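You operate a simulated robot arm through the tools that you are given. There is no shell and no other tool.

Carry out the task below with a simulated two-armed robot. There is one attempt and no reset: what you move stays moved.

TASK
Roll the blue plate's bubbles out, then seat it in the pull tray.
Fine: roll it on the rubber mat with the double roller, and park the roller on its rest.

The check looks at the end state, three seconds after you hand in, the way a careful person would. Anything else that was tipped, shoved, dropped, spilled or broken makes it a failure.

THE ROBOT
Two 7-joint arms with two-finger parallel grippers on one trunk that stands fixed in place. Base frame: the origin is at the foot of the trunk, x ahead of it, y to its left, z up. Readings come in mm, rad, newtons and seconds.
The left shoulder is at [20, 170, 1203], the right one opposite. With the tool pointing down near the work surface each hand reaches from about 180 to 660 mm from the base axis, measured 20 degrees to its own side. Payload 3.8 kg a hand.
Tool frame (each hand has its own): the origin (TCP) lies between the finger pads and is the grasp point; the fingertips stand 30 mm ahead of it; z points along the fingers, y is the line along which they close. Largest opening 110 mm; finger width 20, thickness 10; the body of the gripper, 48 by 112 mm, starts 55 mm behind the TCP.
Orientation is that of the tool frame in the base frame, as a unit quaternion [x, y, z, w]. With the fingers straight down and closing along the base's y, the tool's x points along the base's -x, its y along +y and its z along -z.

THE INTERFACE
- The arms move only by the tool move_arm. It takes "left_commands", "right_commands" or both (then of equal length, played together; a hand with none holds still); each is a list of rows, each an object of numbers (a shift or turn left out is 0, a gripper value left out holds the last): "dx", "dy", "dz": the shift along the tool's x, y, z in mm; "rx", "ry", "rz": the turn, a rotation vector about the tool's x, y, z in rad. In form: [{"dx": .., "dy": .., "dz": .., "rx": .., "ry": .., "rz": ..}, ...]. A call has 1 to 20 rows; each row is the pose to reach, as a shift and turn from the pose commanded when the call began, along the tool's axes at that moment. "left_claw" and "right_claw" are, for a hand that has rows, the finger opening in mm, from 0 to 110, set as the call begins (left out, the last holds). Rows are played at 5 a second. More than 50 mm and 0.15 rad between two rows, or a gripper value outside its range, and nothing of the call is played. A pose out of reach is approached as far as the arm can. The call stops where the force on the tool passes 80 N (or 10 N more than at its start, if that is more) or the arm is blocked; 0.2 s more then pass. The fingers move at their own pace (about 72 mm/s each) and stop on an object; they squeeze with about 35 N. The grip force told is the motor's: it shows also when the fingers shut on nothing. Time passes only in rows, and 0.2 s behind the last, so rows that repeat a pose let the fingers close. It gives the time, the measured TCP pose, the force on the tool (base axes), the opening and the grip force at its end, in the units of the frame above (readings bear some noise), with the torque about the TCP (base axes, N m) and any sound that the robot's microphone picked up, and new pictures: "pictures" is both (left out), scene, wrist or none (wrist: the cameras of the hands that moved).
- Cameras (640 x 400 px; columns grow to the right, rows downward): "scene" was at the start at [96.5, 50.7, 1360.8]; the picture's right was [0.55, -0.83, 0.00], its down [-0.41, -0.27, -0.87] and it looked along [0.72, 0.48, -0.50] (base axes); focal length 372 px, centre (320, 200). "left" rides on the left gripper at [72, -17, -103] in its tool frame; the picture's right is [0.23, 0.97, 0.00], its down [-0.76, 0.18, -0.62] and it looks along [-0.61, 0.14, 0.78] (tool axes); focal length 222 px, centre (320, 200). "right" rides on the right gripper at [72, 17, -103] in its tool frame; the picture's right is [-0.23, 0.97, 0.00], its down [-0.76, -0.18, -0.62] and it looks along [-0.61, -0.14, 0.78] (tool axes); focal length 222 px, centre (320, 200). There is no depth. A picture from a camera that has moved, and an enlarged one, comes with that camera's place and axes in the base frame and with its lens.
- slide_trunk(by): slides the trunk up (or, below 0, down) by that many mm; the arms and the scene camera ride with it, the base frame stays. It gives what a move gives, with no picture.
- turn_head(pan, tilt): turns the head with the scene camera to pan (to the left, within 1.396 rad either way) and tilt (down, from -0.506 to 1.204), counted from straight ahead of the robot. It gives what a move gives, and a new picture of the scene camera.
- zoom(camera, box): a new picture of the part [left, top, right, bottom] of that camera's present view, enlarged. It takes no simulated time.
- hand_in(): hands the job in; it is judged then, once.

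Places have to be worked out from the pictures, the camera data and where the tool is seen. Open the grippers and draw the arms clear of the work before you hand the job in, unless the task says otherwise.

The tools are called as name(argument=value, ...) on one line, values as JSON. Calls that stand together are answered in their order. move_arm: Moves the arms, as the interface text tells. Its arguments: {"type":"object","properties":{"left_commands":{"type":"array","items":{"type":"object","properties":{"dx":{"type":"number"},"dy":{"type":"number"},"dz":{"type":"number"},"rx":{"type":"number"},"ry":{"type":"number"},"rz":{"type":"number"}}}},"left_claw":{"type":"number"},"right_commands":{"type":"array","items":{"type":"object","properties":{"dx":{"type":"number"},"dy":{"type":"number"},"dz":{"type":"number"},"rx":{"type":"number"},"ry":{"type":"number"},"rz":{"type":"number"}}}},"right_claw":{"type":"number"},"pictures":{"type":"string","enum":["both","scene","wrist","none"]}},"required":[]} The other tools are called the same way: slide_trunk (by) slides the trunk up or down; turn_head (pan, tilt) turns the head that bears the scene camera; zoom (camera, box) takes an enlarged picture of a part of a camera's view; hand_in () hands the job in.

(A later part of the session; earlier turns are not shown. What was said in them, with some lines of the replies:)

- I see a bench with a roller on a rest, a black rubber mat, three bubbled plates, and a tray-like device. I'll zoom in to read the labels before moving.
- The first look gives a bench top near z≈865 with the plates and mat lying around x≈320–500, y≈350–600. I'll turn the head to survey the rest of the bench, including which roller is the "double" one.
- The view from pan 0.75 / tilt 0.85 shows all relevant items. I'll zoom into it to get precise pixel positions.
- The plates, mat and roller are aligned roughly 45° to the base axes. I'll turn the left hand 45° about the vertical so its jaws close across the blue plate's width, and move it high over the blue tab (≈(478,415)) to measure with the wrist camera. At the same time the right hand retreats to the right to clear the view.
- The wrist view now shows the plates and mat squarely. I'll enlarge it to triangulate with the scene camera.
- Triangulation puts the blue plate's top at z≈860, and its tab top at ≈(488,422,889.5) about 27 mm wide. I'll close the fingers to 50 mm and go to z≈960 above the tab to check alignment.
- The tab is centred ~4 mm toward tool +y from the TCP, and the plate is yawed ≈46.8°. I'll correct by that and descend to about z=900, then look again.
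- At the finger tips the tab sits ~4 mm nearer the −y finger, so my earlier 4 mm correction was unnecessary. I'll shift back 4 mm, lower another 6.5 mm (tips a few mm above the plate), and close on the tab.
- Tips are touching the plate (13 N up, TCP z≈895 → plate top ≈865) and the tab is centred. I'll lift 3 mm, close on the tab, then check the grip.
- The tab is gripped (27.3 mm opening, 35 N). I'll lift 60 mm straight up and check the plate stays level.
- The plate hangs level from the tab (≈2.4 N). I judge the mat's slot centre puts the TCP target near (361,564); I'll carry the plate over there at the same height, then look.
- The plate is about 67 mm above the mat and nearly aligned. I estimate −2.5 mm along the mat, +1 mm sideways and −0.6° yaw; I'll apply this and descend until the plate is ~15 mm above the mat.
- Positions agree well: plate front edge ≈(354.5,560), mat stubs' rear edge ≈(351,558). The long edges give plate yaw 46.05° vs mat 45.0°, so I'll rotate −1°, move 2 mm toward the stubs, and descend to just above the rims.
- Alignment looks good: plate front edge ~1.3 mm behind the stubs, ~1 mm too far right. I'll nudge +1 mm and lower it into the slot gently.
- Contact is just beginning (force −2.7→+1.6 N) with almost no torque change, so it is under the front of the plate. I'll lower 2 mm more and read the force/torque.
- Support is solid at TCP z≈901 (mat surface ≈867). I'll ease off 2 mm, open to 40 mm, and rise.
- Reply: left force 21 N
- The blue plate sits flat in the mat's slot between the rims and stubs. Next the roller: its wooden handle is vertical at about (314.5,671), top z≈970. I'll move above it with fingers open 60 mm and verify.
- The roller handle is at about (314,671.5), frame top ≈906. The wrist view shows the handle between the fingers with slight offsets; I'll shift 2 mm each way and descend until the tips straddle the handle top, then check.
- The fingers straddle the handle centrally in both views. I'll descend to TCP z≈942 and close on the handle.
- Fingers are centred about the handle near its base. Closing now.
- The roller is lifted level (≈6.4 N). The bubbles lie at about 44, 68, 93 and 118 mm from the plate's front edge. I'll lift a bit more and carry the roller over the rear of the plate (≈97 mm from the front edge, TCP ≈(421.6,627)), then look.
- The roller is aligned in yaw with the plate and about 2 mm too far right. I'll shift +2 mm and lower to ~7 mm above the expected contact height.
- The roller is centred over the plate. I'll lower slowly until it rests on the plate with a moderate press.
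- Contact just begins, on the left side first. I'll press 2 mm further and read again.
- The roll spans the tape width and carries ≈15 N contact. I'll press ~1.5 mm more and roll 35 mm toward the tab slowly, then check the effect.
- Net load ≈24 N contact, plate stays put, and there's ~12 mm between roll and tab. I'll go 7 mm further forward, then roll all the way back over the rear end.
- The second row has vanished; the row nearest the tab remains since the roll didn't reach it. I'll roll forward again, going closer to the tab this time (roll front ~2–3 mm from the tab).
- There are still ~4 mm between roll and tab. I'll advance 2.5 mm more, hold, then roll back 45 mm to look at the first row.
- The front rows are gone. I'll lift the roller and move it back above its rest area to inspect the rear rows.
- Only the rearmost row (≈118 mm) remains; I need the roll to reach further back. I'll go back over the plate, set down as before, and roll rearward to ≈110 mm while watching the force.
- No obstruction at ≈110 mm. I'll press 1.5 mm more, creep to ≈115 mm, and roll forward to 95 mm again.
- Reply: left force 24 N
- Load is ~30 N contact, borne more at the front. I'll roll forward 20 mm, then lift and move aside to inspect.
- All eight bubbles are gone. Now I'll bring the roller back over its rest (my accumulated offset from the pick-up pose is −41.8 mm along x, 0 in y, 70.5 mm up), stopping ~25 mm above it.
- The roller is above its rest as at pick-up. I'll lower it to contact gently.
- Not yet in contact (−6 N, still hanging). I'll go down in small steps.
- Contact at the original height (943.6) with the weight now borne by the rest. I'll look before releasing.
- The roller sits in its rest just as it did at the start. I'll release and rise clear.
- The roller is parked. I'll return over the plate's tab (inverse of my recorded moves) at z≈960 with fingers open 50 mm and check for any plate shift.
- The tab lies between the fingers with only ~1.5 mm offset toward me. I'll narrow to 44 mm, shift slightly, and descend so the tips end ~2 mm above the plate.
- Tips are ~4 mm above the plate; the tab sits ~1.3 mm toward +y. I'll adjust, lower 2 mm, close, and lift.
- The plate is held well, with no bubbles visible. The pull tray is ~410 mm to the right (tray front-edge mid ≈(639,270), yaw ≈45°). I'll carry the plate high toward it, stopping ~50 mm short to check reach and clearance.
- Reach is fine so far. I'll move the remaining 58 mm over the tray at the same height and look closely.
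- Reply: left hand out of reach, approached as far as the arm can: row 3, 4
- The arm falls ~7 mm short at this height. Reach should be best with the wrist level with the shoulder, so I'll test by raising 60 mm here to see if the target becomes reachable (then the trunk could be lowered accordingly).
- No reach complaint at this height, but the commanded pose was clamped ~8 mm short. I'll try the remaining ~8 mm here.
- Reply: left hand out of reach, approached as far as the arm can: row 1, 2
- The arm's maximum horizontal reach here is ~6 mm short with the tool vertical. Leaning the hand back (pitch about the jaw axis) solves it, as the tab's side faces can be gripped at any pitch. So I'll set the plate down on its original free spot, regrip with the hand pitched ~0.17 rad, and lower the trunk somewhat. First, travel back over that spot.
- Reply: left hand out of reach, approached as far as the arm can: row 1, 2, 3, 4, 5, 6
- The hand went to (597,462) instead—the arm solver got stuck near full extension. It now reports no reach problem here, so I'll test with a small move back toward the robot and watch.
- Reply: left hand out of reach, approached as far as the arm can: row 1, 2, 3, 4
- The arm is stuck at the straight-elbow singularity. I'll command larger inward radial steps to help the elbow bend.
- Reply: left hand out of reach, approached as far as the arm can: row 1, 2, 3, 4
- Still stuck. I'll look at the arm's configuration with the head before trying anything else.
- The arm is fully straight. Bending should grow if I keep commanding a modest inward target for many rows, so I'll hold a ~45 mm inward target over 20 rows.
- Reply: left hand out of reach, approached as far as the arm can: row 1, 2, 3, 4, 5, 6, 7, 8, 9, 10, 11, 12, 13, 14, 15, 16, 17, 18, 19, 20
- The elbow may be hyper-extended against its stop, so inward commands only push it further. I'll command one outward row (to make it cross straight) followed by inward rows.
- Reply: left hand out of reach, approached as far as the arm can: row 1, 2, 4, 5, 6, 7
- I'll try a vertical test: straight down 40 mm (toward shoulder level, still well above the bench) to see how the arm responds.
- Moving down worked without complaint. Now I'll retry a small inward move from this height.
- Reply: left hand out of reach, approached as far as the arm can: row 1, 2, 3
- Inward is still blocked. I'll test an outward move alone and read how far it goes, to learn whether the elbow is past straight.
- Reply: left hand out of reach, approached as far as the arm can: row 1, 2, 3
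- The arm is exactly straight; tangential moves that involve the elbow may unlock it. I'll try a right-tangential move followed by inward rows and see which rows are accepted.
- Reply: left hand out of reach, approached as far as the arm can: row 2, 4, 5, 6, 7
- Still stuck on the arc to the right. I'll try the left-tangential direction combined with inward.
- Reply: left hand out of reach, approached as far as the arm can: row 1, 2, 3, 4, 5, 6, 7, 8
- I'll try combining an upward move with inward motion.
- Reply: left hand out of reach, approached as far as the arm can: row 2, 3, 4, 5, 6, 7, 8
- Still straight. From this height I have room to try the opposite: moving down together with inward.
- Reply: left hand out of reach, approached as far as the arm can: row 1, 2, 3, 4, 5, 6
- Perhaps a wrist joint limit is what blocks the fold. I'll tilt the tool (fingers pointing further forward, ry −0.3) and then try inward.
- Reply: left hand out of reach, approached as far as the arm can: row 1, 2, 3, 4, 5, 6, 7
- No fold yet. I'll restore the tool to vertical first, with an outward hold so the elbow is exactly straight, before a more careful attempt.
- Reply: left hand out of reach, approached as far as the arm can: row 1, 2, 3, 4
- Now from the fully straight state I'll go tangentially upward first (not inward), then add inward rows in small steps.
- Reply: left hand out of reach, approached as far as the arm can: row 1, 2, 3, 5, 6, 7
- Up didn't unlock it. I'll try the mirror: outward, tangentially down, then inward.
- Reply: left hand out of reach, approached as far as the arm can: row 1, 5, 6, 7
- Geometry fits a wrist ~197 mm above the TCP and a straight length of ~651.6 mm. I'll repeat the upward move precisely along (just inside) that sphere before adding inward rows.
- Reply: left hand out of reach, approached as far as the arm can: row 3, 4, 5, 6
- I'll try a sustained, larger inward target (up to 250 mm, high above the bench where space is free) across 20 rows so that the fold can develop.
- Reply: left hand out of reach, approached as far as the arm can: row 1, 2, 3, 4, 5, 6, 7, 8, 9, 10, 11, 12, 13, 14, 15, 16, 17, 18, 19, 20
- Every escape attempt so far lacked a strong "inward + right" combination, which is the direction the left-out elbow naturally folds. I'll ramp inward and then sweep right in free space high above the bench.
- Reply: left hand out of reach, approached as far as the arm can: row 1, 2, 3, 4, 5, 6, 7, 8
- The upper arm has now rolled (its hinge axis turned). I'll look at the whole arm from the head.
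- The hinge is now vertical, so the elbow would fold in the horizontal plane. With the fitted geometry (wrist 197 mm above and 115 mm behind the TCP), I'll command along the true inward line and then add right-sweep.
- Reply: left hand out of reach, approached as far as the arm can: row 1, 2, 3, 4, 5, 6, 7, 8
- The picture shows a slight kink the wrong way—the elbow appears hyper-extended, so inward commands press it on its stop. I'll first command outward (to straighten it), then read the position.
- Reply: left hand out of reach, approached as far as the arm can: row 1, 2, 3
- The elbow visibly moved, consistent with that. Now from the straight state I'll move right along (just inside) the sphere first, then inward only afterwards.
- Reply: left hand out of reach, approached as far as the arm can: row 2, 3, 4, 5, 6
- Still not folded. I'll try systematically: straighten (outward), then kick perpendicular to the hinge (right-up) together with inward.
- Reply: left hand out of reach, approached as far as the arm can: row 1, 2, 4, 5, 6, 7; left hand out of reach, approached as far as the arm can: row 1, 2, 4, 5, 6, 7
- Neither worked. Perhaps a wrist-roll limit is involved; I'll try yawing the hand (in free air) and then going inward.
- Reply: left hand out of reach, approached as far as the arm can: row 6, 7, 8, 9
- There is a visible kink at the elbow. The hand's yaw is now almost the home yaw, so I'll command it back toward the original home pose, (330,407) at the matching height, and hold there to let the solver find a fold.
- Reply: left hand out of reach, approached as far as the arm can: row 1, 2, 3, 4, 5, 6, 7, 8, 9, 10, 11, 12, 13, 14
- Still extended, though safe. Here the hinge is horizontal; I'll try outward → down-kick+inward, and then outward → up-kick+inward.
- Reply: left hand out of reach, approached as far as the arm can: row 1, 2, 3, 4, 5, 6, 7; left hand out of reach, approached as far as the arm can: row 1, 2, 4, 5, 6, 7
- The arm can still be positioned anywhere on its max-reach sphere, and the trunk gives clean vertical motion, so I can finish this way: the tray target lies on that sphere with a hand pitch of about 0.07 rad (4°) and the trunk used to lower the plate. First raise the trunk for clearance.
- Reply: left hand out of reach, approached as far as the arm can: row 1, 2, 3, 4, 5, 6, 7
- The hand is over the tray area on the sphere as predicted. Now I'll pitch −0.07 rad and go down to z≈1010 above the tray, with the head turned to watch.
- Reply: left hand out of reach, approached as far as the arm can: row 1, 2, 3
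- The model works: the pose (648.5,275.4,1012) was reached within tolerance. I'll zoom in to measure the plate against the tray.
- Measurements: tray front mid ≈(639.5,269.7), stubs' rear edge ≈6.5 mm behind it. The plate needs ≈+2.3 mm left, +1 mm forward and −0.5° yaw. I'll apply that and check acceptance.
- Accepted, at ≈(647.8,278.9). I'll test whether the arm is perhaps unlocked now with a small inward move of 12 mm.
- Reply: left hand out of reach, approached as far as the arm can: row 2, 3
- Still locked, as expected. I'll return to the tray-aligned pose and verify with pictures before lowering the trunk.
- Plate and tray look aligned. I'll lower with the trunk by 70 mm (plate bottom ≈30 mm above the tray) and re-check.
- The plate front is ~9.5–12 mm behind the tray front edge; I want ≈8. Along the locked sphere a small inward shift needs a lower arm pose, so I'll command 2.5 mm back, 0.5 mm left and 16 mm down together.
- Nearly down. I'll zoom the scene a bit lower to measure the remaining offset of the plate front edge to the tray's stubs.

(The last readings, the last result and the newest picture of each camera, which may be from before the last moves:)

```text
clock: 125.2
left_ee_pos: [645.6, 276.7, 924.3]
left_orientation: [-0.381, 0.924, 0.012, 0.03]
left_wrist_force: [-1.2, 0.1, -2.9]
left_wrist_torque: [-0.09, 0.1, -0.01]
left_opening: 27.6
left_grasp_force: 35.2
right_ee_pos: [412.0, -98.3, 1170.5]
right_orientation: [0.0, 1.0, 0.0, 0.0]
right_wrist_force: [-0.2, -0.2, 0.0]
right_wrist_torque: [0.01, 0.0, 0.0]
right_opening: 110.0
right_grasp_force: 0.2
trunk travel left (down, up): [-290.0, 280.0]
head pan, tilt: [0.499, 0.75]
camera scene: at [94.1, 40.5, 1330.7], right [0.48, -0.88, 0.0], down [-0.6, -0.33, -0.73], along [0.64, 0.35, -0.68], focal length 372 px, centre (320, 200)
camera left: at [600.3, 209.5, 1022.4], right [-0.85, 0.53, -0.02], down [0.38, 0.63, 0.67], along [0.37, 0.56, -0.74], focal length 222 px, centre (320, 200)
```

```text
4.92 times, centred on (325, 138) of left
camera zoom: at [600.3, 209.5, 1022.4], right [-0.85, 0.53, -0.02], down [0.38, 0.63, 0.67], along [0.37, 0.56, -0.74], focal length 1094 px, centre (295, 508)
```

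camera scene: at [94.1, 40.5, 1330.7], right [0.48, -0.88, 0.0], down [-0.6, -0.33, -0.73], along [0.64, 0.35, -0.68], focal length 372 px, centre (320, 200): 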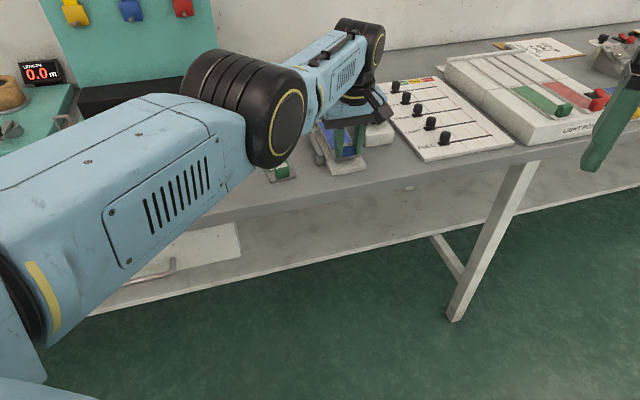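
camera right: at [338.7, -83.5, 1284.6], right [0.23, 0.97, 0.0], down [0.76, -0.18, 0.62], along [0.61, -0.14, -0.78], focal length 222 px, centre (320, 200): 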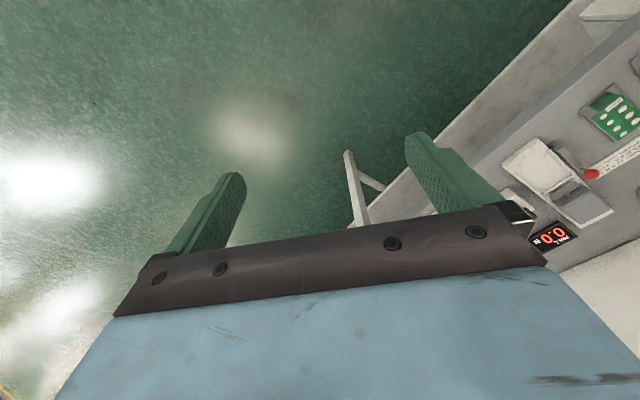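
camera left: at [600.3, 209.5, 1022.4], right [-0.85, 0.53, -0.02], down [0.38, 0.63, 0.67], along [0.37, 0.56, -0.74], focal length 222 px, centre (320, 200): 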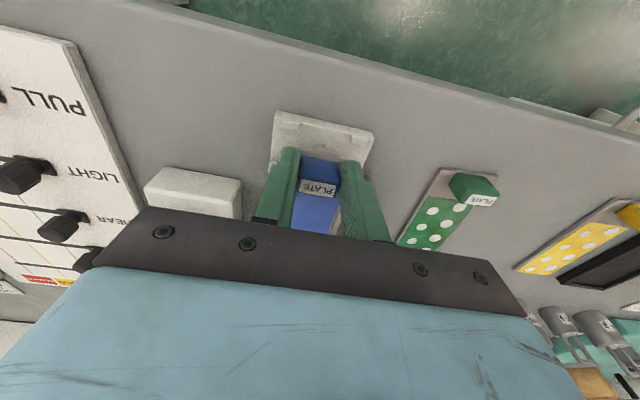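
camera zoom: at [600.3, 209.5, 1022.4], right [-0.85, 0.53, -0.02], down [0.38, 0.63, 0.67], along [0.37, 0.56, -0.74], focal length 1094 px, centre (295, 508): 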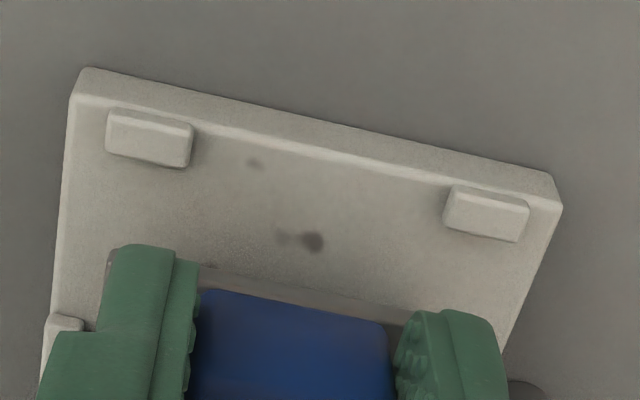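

Wrist measurements put the plate front 4.7 mm behind the stubs' rear edge (lateral error ≈0); I want about 1.7 mm. I'll raise the trunk 12 mm, then command 3 mm back and 18 mm lower with the arm.

slide_trunk(by=12)

move_arm(left_commands=[{"dx": 1, "dz": 6}, {"dx": 2, "dz": 12}, {"dx": 3, "dz": 18}, {"dx": 3, "dz": 18}], pictures="both")

zoom(camera="scene", box=[320, 125, 400, 185])

zoom(camera="left", box=[260, 100, 390, 175])

```text
clock: 125.8
left_ee_pos: [646.7, 277.3, 936.5]
left_orientation: [-0.38, 0.924, 0.013, 0.031]
left_wrist_force: [0.3, 0.2, -2.8]
left_wrist_torque: [-0.09, 0.09, 0.02]
left_opening: 27.7
left_grasp_force: 34.8
right_ee_pos: [412.4, -97.1, 1181.7]
right_orientation: [0.0, 1.0, 0.0, 0.0]
right_wrist_force: [0.2, 0.2, 0.6]
right_wrist_torque: [-0.01, 0.01, 0.0]
right_opening: 110.0
right_grasp_force: 0.0
trunk travel left (down, up): [-302.0, 268.0]
head pan, tilt: [0.499, 0.75]
```

```text
clock: 126.8
left_ee_pos: [645.0, 277.1, 919.2]
left_orientation: [-0.382, 0.923, 0.014, 0.032]
left_wrist_force: [-0.2, -0.7, -3.4]
left_wrist_torque: [-0.1, 0.08, 0.01]
left_opening: 27.5
left_grasp_force: 34.8
right_ee_pos: [412.5, -99.0, 1182.5]
right_orientation: [0.0, 1.0, 0.0, -0.001]
right_wrist_force: [-1.2, 0.4, -0.6]
right_wrist_torque: [-0.03, 0.0, 0.03]
right_opening: 109.8
right_grasp_force: 0.0
trunk travel left (down, up): [-302.0, 268.0]
head pan, tilt: [0.499, 0.75]
camera scene: at [94.1, 40.4, 1342.7], right [0.48, -0.88, 0.0], down [-0.6, -0.33, -0.73], along [0.64, 0.35, -0.68], focal length 372 px, centre (320, 200)
camera left: at [597.8, 208.6, 1016.3], right [-0.85, 0.53, -0.02], down [0.38, 0.63, 0.67], along [0.37, 0.56, -0.74], focal length 222 px, centre (320, 200)
```

scene: 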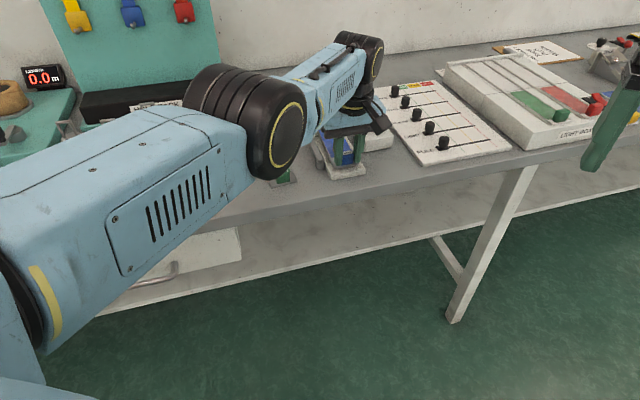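
left: 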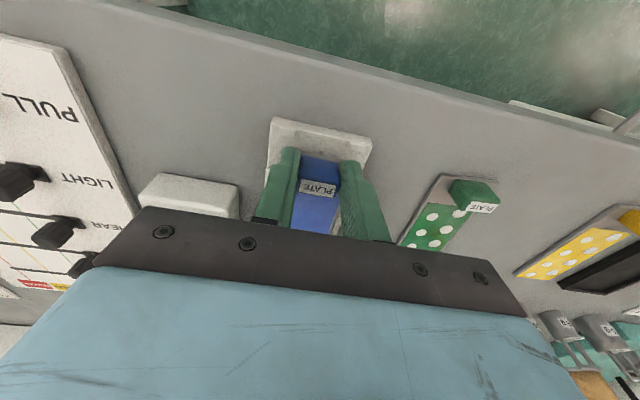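

```text
6.67 times, centred on (360, 155) of scene
camera zoom: at [94.1, 40.4, 1342.7], right [0.48, -0.88, 0.0], down [-0.6, -0.33, -0.73], along [0.64, 0.35, -0.68], focal length 2480 px, centre (53, 500)
```

zoom: 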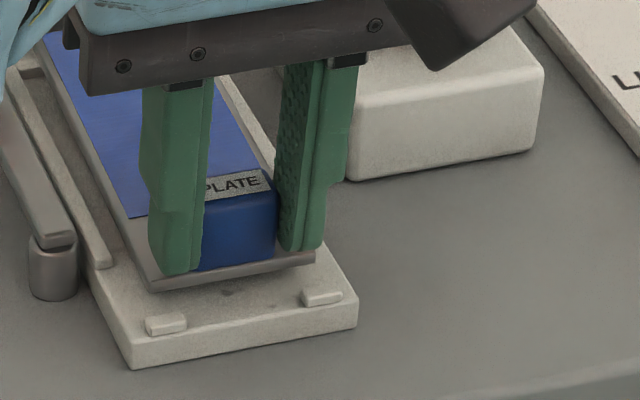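

```text
4.92 times, centred on (325, 138) of left
camera zoom: at [597.8, 208.6, 1016.3], right [-0.85, 0.53, -0.02], down [0.38, 0.63, 0.67], along [0.37, 0.56, -0.74], focal length 1094 px, centre (295, 508)
```

zoom: 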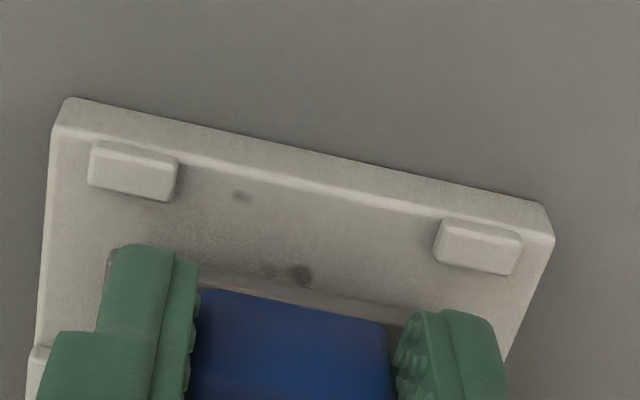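

The plate front is now ~1 mm behind the stubs' rear edge, lateral offset ≲0.5 mm, yaw matched. I'll nudge 1 mm forward, then lower by trunk 8 mm and check force.

move_arm(left_commands=[{"dx": -1}, {"dx": -1}], pictures="none")

slide_trunk(by=-8)

```text
clock: 127.5
left_ee_pos: [644.1, 276.4, 919.5]
left_orientation: [-0.38, 0.924, 0.012, 0.031]
left_wrist_force: [0.7, 0.6, -2.9]
left_wrist_torque: [-0.12, 0.11, 0.01]
left_opening: 27.6
left_grasp_force: 34.9
right_ee_pos: [412.7, -98.0, 1183.0]
right_orientation: [-0.001, 1.0, -0.001, -0.001]
right_wrist_force: [0.1, -0.4, -0.1]
right_wrist_torque: [0.0, 0.01, 0.0]
right_opening: 109.9
right_grasp_force: 0.1
trunk travel left (down, up): [-302.0, 268.0]
head pan, tilt: [0.499, 0.75]
```

```text
clock: 128.0
left_ee_pos: [644.2, 276.2, 911.6]
left_orientation: [-0.381, 0.924, 0.012, 0.033]
left_wrist_force: [-1.4, 0.5, 3.3]
left_wrist_torque: [0.01, 0.23, -0.01]
left_opening: 27.6
left_grasp_force: 34.9
right_ee_pos: [412.1, -97.8, 1174.9]
right_orientation: [0.001, 1.0, 0.0, 0.0]
right_wrist_force: [0.9, -0.3, -0.2]
right_wrist_torque: [0.04, 0.01, -0.01]
right_opening: 109.8
right_grasp_force: 0.1
trunk travel left (down, up): [-294.0, 276.0]
head pan, tilt: [0.499, 0.75]
```

Contact started (≈6 N), with torque suggesting it's on the left side. I'll look before going further.

move_arm(left_commands=[{"dz": 0}], pictures="both")

zoom(camera="scene", box=[310, 120, 390, 180])

zoom(camera="left", box=[260, 100, 390, 175])

```text
clock: 128.4
left_ee_pos: [643.9, 277.0, 912.3]
left_orientation: [-0.381, 0.924, 0.012, 0.032]
left_wrist_force: [1.7, -0.3, 6.0]
left_wrist_torque: [0.04, 0.18, -0.02]
left_opening: 27.4
left_grasp_force: 34.8
right_ee_pos: [411.0, -98.0, 1175.3]
right_orientation: [0.0, 1.0, -0.001, 0.001]
right_wrist_force: [1.0, 0.6, -0.1]
right_wrist_torque: [0.01, 0.0, -0.04]
right_opening: 110.0
right_grasp_force: 0.0
trunk travel left (down, up): [-294.0, 276.0]
head pan, tilt: [0.499, 0.75]
camera scene: at [93.5, 40.2, 1334.8], right [0.48, -0.88, 0.0], down [-0.6, -0.33, -0.73], along [0.64, 0.35, -0.68], focal length 372 px, centre (320, 200)
camera left: at [597.7, 208.5, 1009.6], right [-0.85, 0.53, -0.02], down [0.38, 0.63, 0.67], along [0.37, 0.56, -0.74], focal length 222 px, centre (320, 200)
```

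scene: 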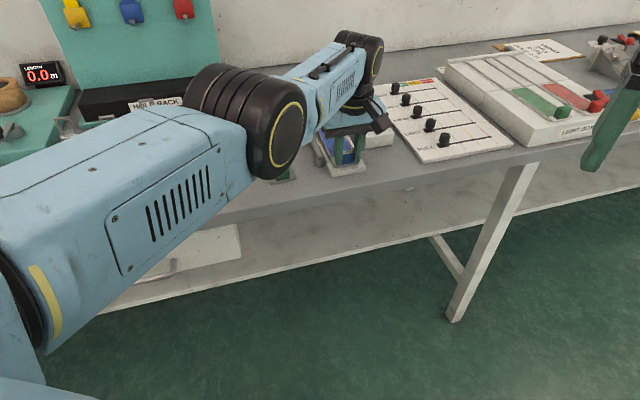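
left: 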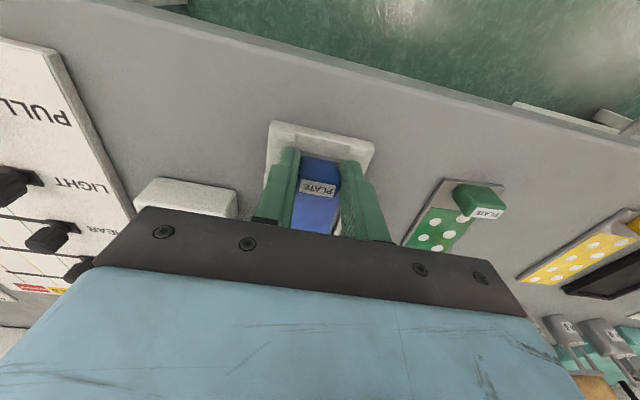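

```text
6.67 times, centred on (350, 150) of scene
camera zoom: at [93.5, 40.2, 1334.8], right [0.48, -0.88, 0.0], down [-0.6, -0.33, -0.73], along [0.64, 0.35, -0.68], focal length 2480 px, centre (120, 533)
```

zoom: 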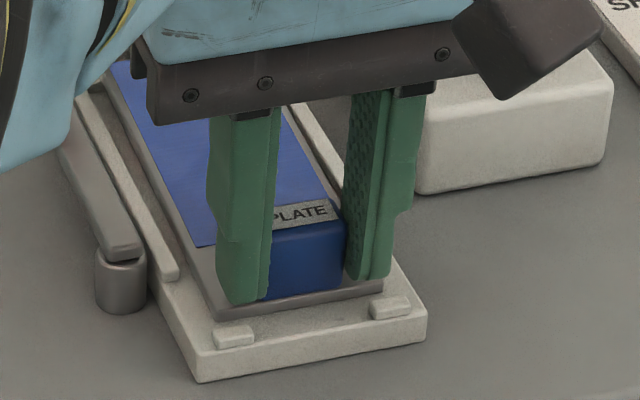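

```text
4.92 times, centred on (325, 138) of left
camera zoom: at [597.7, 208.5, 1009.6], right [-0.85, 0.53, -0.02], down [0.38, 0.63, 0.67], along [0.37, 0.56, -0.74], focal length 1094 px, centre (295, 508)
```

zoom: 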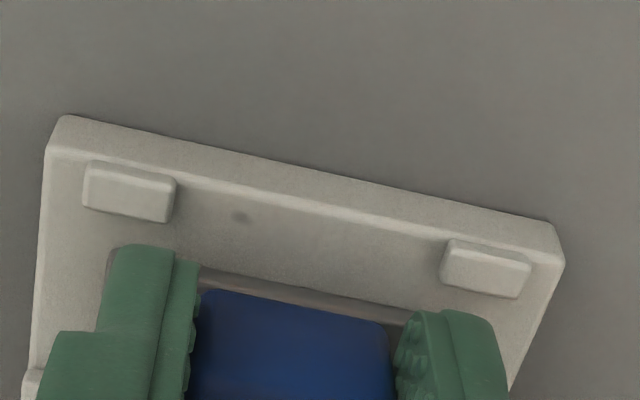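

The plate's front appears ~2–3 mm behind the stubs with clear gaps to the left rail; contact is at the front-left corner on the tray floor (slight roll). I'll lower 1.5 mm more to confirm solid support.

slide_trunk(by=-1.5)

```text
clock: 128.9
left_ee_pos: [643.9, 276.6, 911.2]
left_orientation: [-0.381, 0.924, 0.013, 0.035]
left_wrist_force: [1.9, 1.5, 14.4]
left_wrist_torque: [0.13, 0.18, -0.02]
left_opening: 27.6
left_grasp_force: 35.1
right_ee_pos: [412.9, -98.6, 1174.5]
right_orientation: [0.0, 1.0, 0.001, 0.001]
right_wrist_force: [-0.5, -0.4, -0.1]
right_wrist_torque: [0.0, -0.02, 0.01]
right_opening: 110.1
right_grasp_force: 0.0
trunk travel left (down, up): [-293.0, 277.0]
head pan, tilt: [0.499, 0.75]
```

Support is solid under the front. I'll open the fingers to 42 mm so the plate settles flat, then check.

move_arm(left_commands=[{"dz": 0}, {"dz": 0}, {"dz": 0}, {"dz": 0}], left_claw=42, pictures="both")

zoom(camera="scene", box=[310, 120, 390, 180])

zoom(camera="left", box=[260, 100, 390, 175])

```text
clock: 129.9
left_ee_pos: [642.9, 276.6, 908.9]
left_orientation: [-0.381, 0.924, 0.013, 0.032]
left_wrist_force: [1.3, 0.6, 0.1]
left_wrist_torque: [-0.03, 0.01, -0.02]
left_opening: 42.1
left_grasp_force: 0.0
right_ee_pos: [411.8, -98.7, 1173.6]
right_orientation: [-0.001, 1.0, -0.001, 0.001]
right_wrist_force: [-0.5, 1.1, 0.4]
right_wrist_torque: [0.02, 0.03, -0.02]
right_opening: 110.1
right_grasp_force: 0.0
trunk travel left (down, up): [-293.0, 277.0]
head pan, tilt: [0.499, 0.75]
camera scene: at [93.9, 40.4, 1333.2], right [0.48, -0.88, 0.0], down [-0.6, -0.33, -0.73], along [0.64, 0.35, -0.68], focal length 372 px, centre (320, 200)
camera left: at [597.6, 208.5, 1007.1], right [-0.85, 0.53, -0.02], down [0.38, 0.63, 0.67], along [0.37, 0.56, -0.74], focal length 222 px, centre (320, 200)
```

scene: 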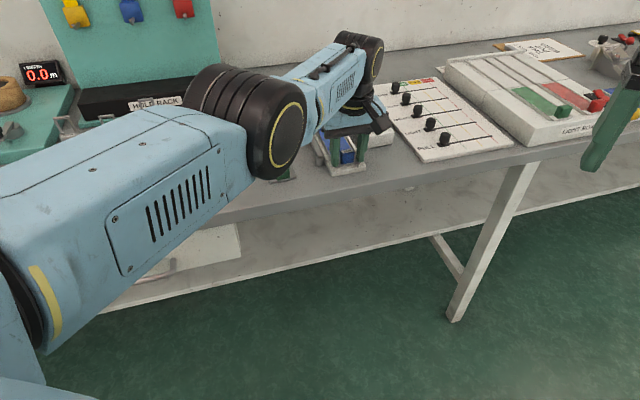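
left: 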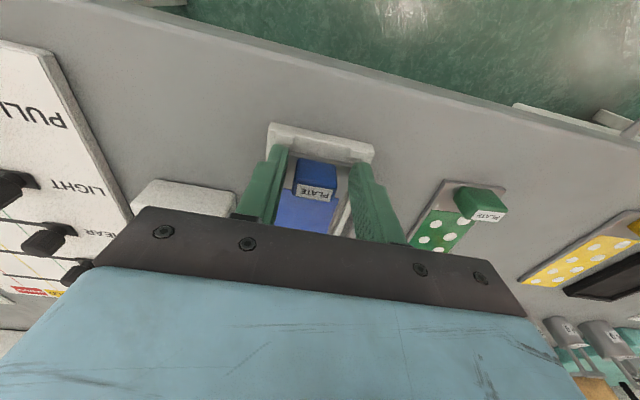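

```text
6.67 times, centred on (350, 150) of scene
camera zoom: at [93.9, 40.4, 1333.2], right [0.48, -0.88, 0.0], down [-0.6, -0.33, -0.73], along [0.64, 0.35, -0.68], focal length 2480 px, centre (120, 533)
```

zoom: 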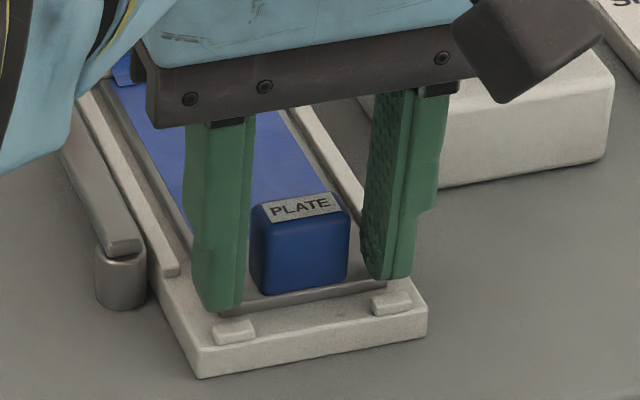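

```text
4.92 times, centred on (325, 138) of left
camera zoom: at [597.6, 208.5, 1007.1], right [-0.85, 0.53, -0.02], down [0.38, 0.63, 0.67], along [0.37, 0.56, -0.74], focal length 1094 px, centre (295, 508)
```

zoom: 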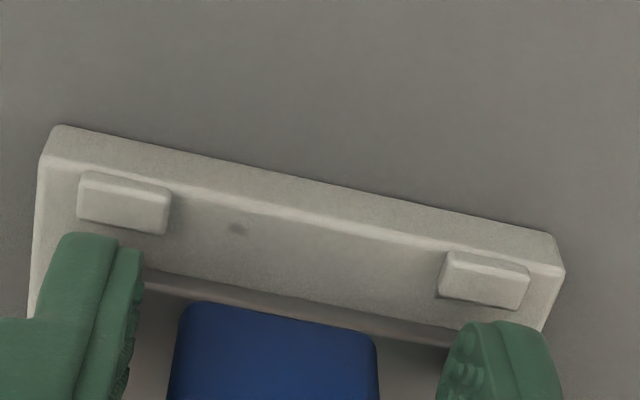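

Released, and the plate dropped flat. I'll raise the trunk to lift the hand straight off and then inspect the seating.

slide_trunk(by=60)

slide_trunk(by=120)

turn_head(pan=0.5, tilt=0.9)

zoom(camera="scene", box=[280, 60, 420, 160])

zoom(camera="left", box=[220, 60, 420, 185])

```text
clock: 130.9
left_ee_pos: [644.1, 277.1, 968.3]
left_orientation: [-0.381, 0.924, 0.013, 0.031]
left_wrist_force: [-0.6, -0.1, -0.2]
left_wrist_torque: [0.0, 0.03, -0.01]
left_opening: 42.0
left_grasp_force: 0.0
right_ee_pos: [412.9, -98.8, 1234.2]
right_orientation: [0.001, 1.0, 0.001, 0.0]
right_wrist_force: [-0.5, 0.0, 0.0]
right_wrist_torque: [-0.01, -0.01, 0.01]
right_opening: 110.1
right_grasp_force: 0.2
trunk travel left (down, up): [-353.0, 217.0]
head pan, tilt: [0.499, 0.75]
```

```text
clock: 132.4
left_ee_pos: [644.7, 276.8, 1089.1]
left_orientation: [-0.381, 0.924, 0.012, 0.031]
left_wrist_force: [-1.4, -0.4, -0.6]
left_wrist_torque: [0.0, 0.02, -0.01]
left_opening: 42.0
left_grasp_force: 0.1
right_ee_pos: [412.8, -98.1, 1353.2]
right_orientation: [0.0, 1.0, 0.0, 0.0]
right_wrist_force: [0.3, -1.0, -0.3]
right_wrist_torque: [-0.01, 0.01, 0.01]
right_opening: 110.0
right_grasp_force: 0.1
trunk travel left (down, up): [-473.0, 97.0]
head pan, tilt: [0.499, 0.75]
```

```text
clock: 133.1
left_ee_pos: [643.9, 276.2, 1090.2]
left_orientation: [-0.381, 0.924, 0.012, 0.032]
left_wrist_force: [0.8, -0.3, -0.3]
left_wrist_torque: [0.01, -0.01, 0.03]
left_opening: 41.9
left_grasp_force: 0.1
right_ee_pos: [412.3, -98.9, 1353.2]
right_orientation: [0.0, 1.0, 0.0, 0.001]
right_wrist_force: [0.0, -1.3, -0.1]
right_wrist_torque: [0.04, 0.01, -0.01]
right_opening: 110.0
right_grasp_force: 0.2
trunk travel left (down, up): [-473.0, 97.0]
head pan, tilt: [0.499, 0.901]
camera scene: at [87.3, 36.8, 1501.4], right [0.48, -0.88, 0.0], down [-0.69, -0.38, -0.62], along [0.55, 0.3, -0.78], focal length 372 px, centre (320, 200)
```

scene: 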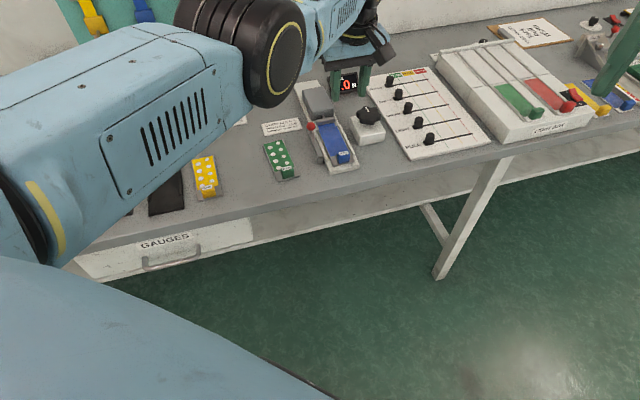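

```text
4.00 times, centred on (350, 110) of scene
camera zoom: at [87.3, 36.8, 1501.4], right [0.48, -0.88, 0.0], down [-0.69, -0.38, -0.62], along [0.55, 0.3, -0.78], focal length 1488 px, centre (200, 560)
```

zoom: 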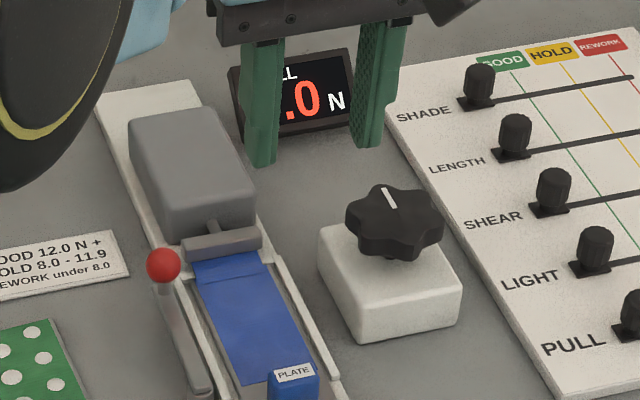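

```text
3.20 times, centred on (320, 122) of left
camera zoom: at [597.6, 208.5, 1187.2], right [-0.85, 0.53, -0.02], down [0.38, 0.63, 0.67], along [0.37, 0.56, -0.74], focal length 711 px, centre (320, 448)
```

zoom: 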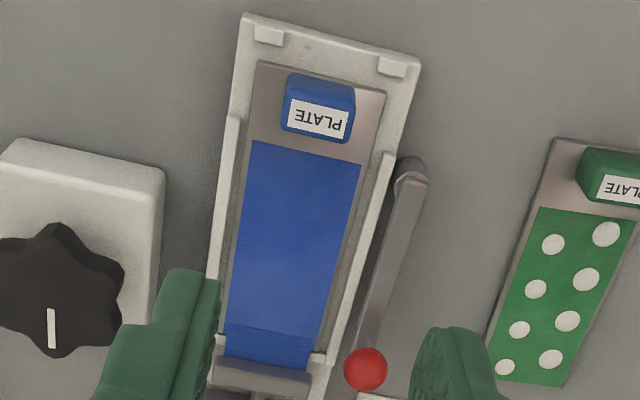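

The plate is in the tray, but its front gap to the stubs looks like ~5 mm, so I must check the rear end isn't riding on the rear rim. Zooming closely.

zoom(camera="scene", box=[310, 110, 370, 180])

zoom(camera="left", box=[270, 130, 350, 190])

zoom(camera="left", box=[285, 55, 365, 115])

```text
5.71 times, centred on (340, 145) of scene
camera zoom: at [87.3, 36.8, 1501.4], right [0.48, -0.88, 0.0], down [-0.69, -0.38, -0.62], along [0.55, 0.3, -0.78], focal length 2125 px, centre (206, 514)
```

zoom: 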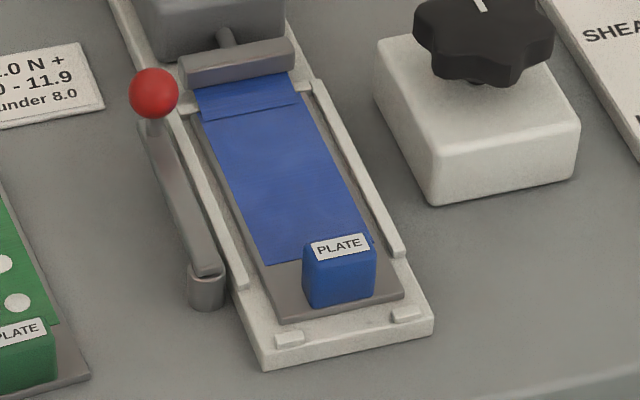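

```text
6.67 times, centred on (310, 160) of left
camera zoom: at [597.6, 208.5, 1187.2], right [-0.85, 0.53, -0.02], down [0.38, 0.63, 0.67], along [0.37, 0.56, -0.74], focal length 1481 px, centre (387, 467)
```

zoom: 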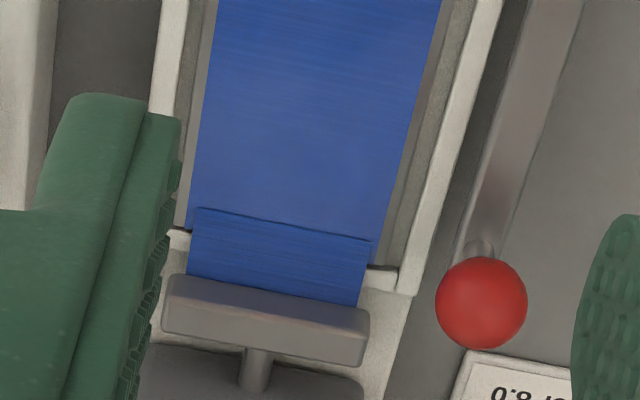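

```text
6.67 times, centred on (325, 85) of left
camera zoom: at [597.6, 208.5, 1187.2], right [-0.85, 0.53, -0.02], down [0.38, 0.63, 0.67], along [0.37, 0.56, -0.74], focal length 1481 px, centre (287, 967)
```

zoom: 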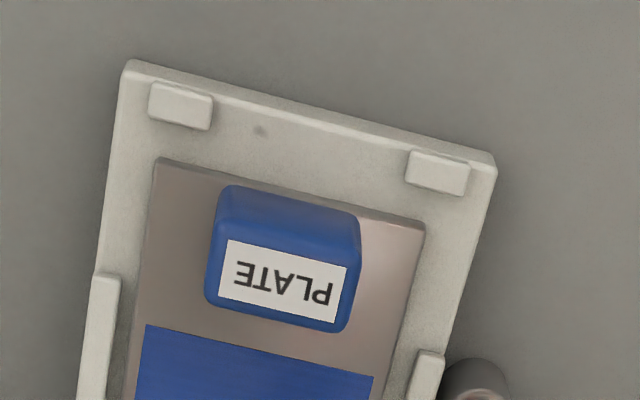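

A tape tail now bridges from the plate to the jaw, and the rear rim's corners are visible just behind the plate's rear edge — the plate is seated between rails, stubs and rim. Now I'll open the gripper and lift the arm well clear.

move_arm(left_commands=[{"dz": -40}, {"dz": -80}, {"dz": -120}, {"dx": 20, "dz": -160}, {"dx": 40, "dz": -200}, {"dx": 60, "dz": -240}, {"dx": 60, "dz": -240}], left_claw=100, pictures="both")

zoom(camera="scene", box=[270, 60, 390, 190])

```text
clock: 134.7
left_ee_pos: [591.8, 223.3, 1322.1]
left_orientation: [-0.381, 0.924, 0.013, 0.03]
left_wrist_force: [-0.1, -0.1, -0.3]
left_wrist_torque: [-0.02, 0.01, 0.0]
left_opening: 100.0
left_grasp_force: 0.1
right_ee_pos: [412.7, -98.5, 1353.8]
right_orientation: [0.0, 1.0, 0.0, 0.0]
right_wrist_force: [0.2, 0.1, -0.2]
right_wrist_torque: [0.0, 0.04, -0.01]
right_opening: 110.0
right_grasp_force: 0.1
trunk travel left (down, up): [-473.0, 97.0]
head pan, tilt: [0.499, 0.901]
camera scene: at [87.9, 36.6, 1501.3], right [0.48, -0.88, 0.0], down [-0.69, -0.37, -0.62], along [0.55, 0.3, -0.78], focal length 372 px, centre (320, 200)
camera left: at [545.7, 154.8, 1419.6], right [-0.85, 0.53, -0.01], down [0.39, 0.63, 0.67], along [0.37, 0.56, -0.74], focal length 222 px, centre (320, 200)
```

scene: 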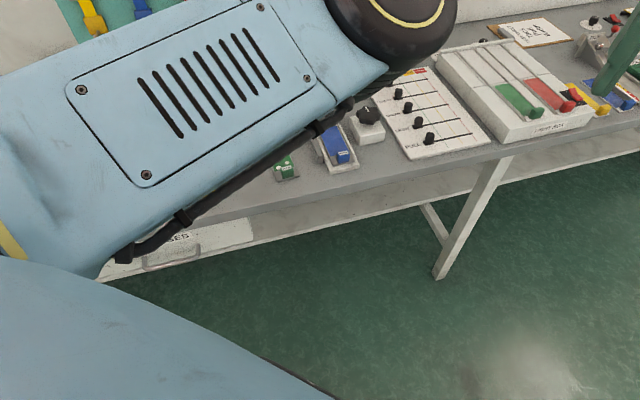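
left: 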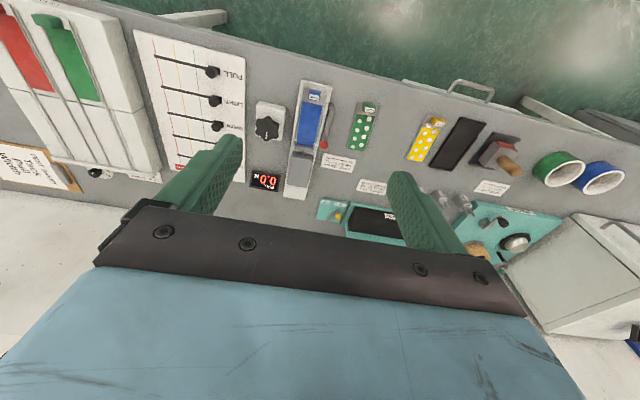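

```text
3.08 times, centred on (330, 125) of scene
camera zoom: at [87.9, 36.6, 1501.3], right [0.48, -0.88, 0.0], down [-0.69, -0.37, -0.62], along [0.55, 0.3, -0.78], focal length 1144 px, centre (289, 431)
```

zoom: 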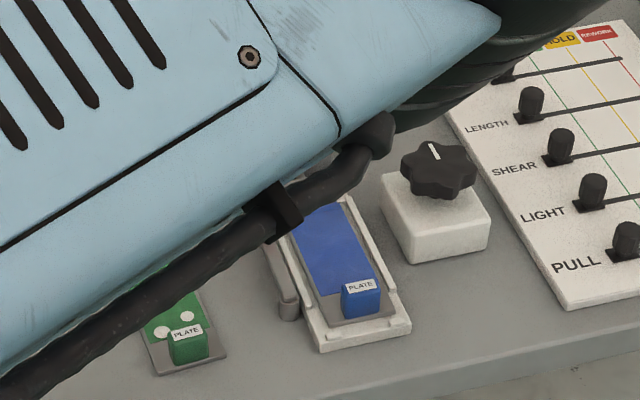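

The arm has even unfolded from its lock. From this height I'll zoom on the wrist view to verify the roller, the plate in the tray, and the rest of the bench.

zoom(camera="left", box=[240, 60, 400, 220])

zoom(camera="left", box=[390, 90, 620, 260])

```text
2.50 times, centred on (320, 140) of left
camera zoom: at [545.7, 154.8, 1419.6], right [-0.85, 0.53, -0.01], down [0.39, 0.63, 0.67], along [0.37, 0.56, -0.74], focal length 555 px, centre (320, 350)
```

zoom: 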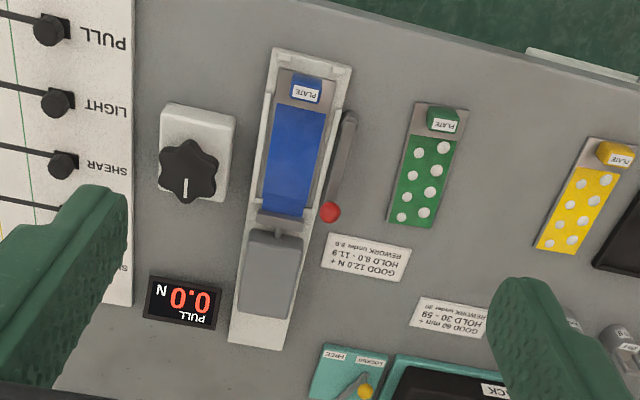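

```text
2.35 times, centred on (505, 175) of left
camera zoom: at [545.7, 154.8, 1419.6], right [-0.85, 0.53, -0.01], down [0.39, 0.63, 0.67], along [0.37, 0.56, -0.74], focal length 523 px, centre (-115, 259)
```

zoom: 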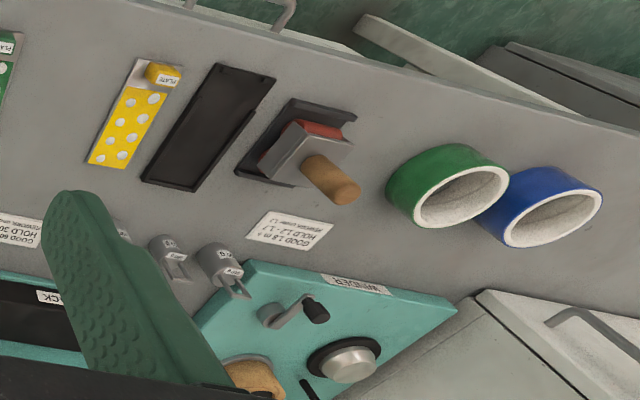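

All in order: the blue plate is bubble-free and seated in the pull tray, the roller is parked on its rest, and nothing else is disturbed. Both grippers are open and clear, so I hand in.

hand_in()

```text
The job is handed in.
```

The blue plate is bubble-free and seated in the pull tray, and the double roller is back on its rest. I've handed the job in. No verdict has come back yet, so this is what my last pictures show:

- **Rolling:** I set the plate in the rubber mat's slot and rolled it with roughly 15–30 N of pressure until all eight bubbles were gone.
- **Pull tray:** The plate lies between the rails, front stubs and rear rim. It sits towards the back of the slot, with about 5 mm between its front edge and the stubs. A strip of tape now runs from the plate to the jaw.
- **Plate release:** The tray is at the limit of the left arm's reach, so I had to let the plate go tilted about 4°. Its rear end dropped an estimated 8 mm into the slot.
- **Arm lock-up:** The left arm stuck straight while reaching for the tray. I spent about 60 seconds freeing it in the air with the plate still gripped. It touched nothing that I could see.
- **Rest of the bench:** The yellow and green plates, the weights, the gauges and the mat look undisturbed. Both grippers are open and well above the bench.
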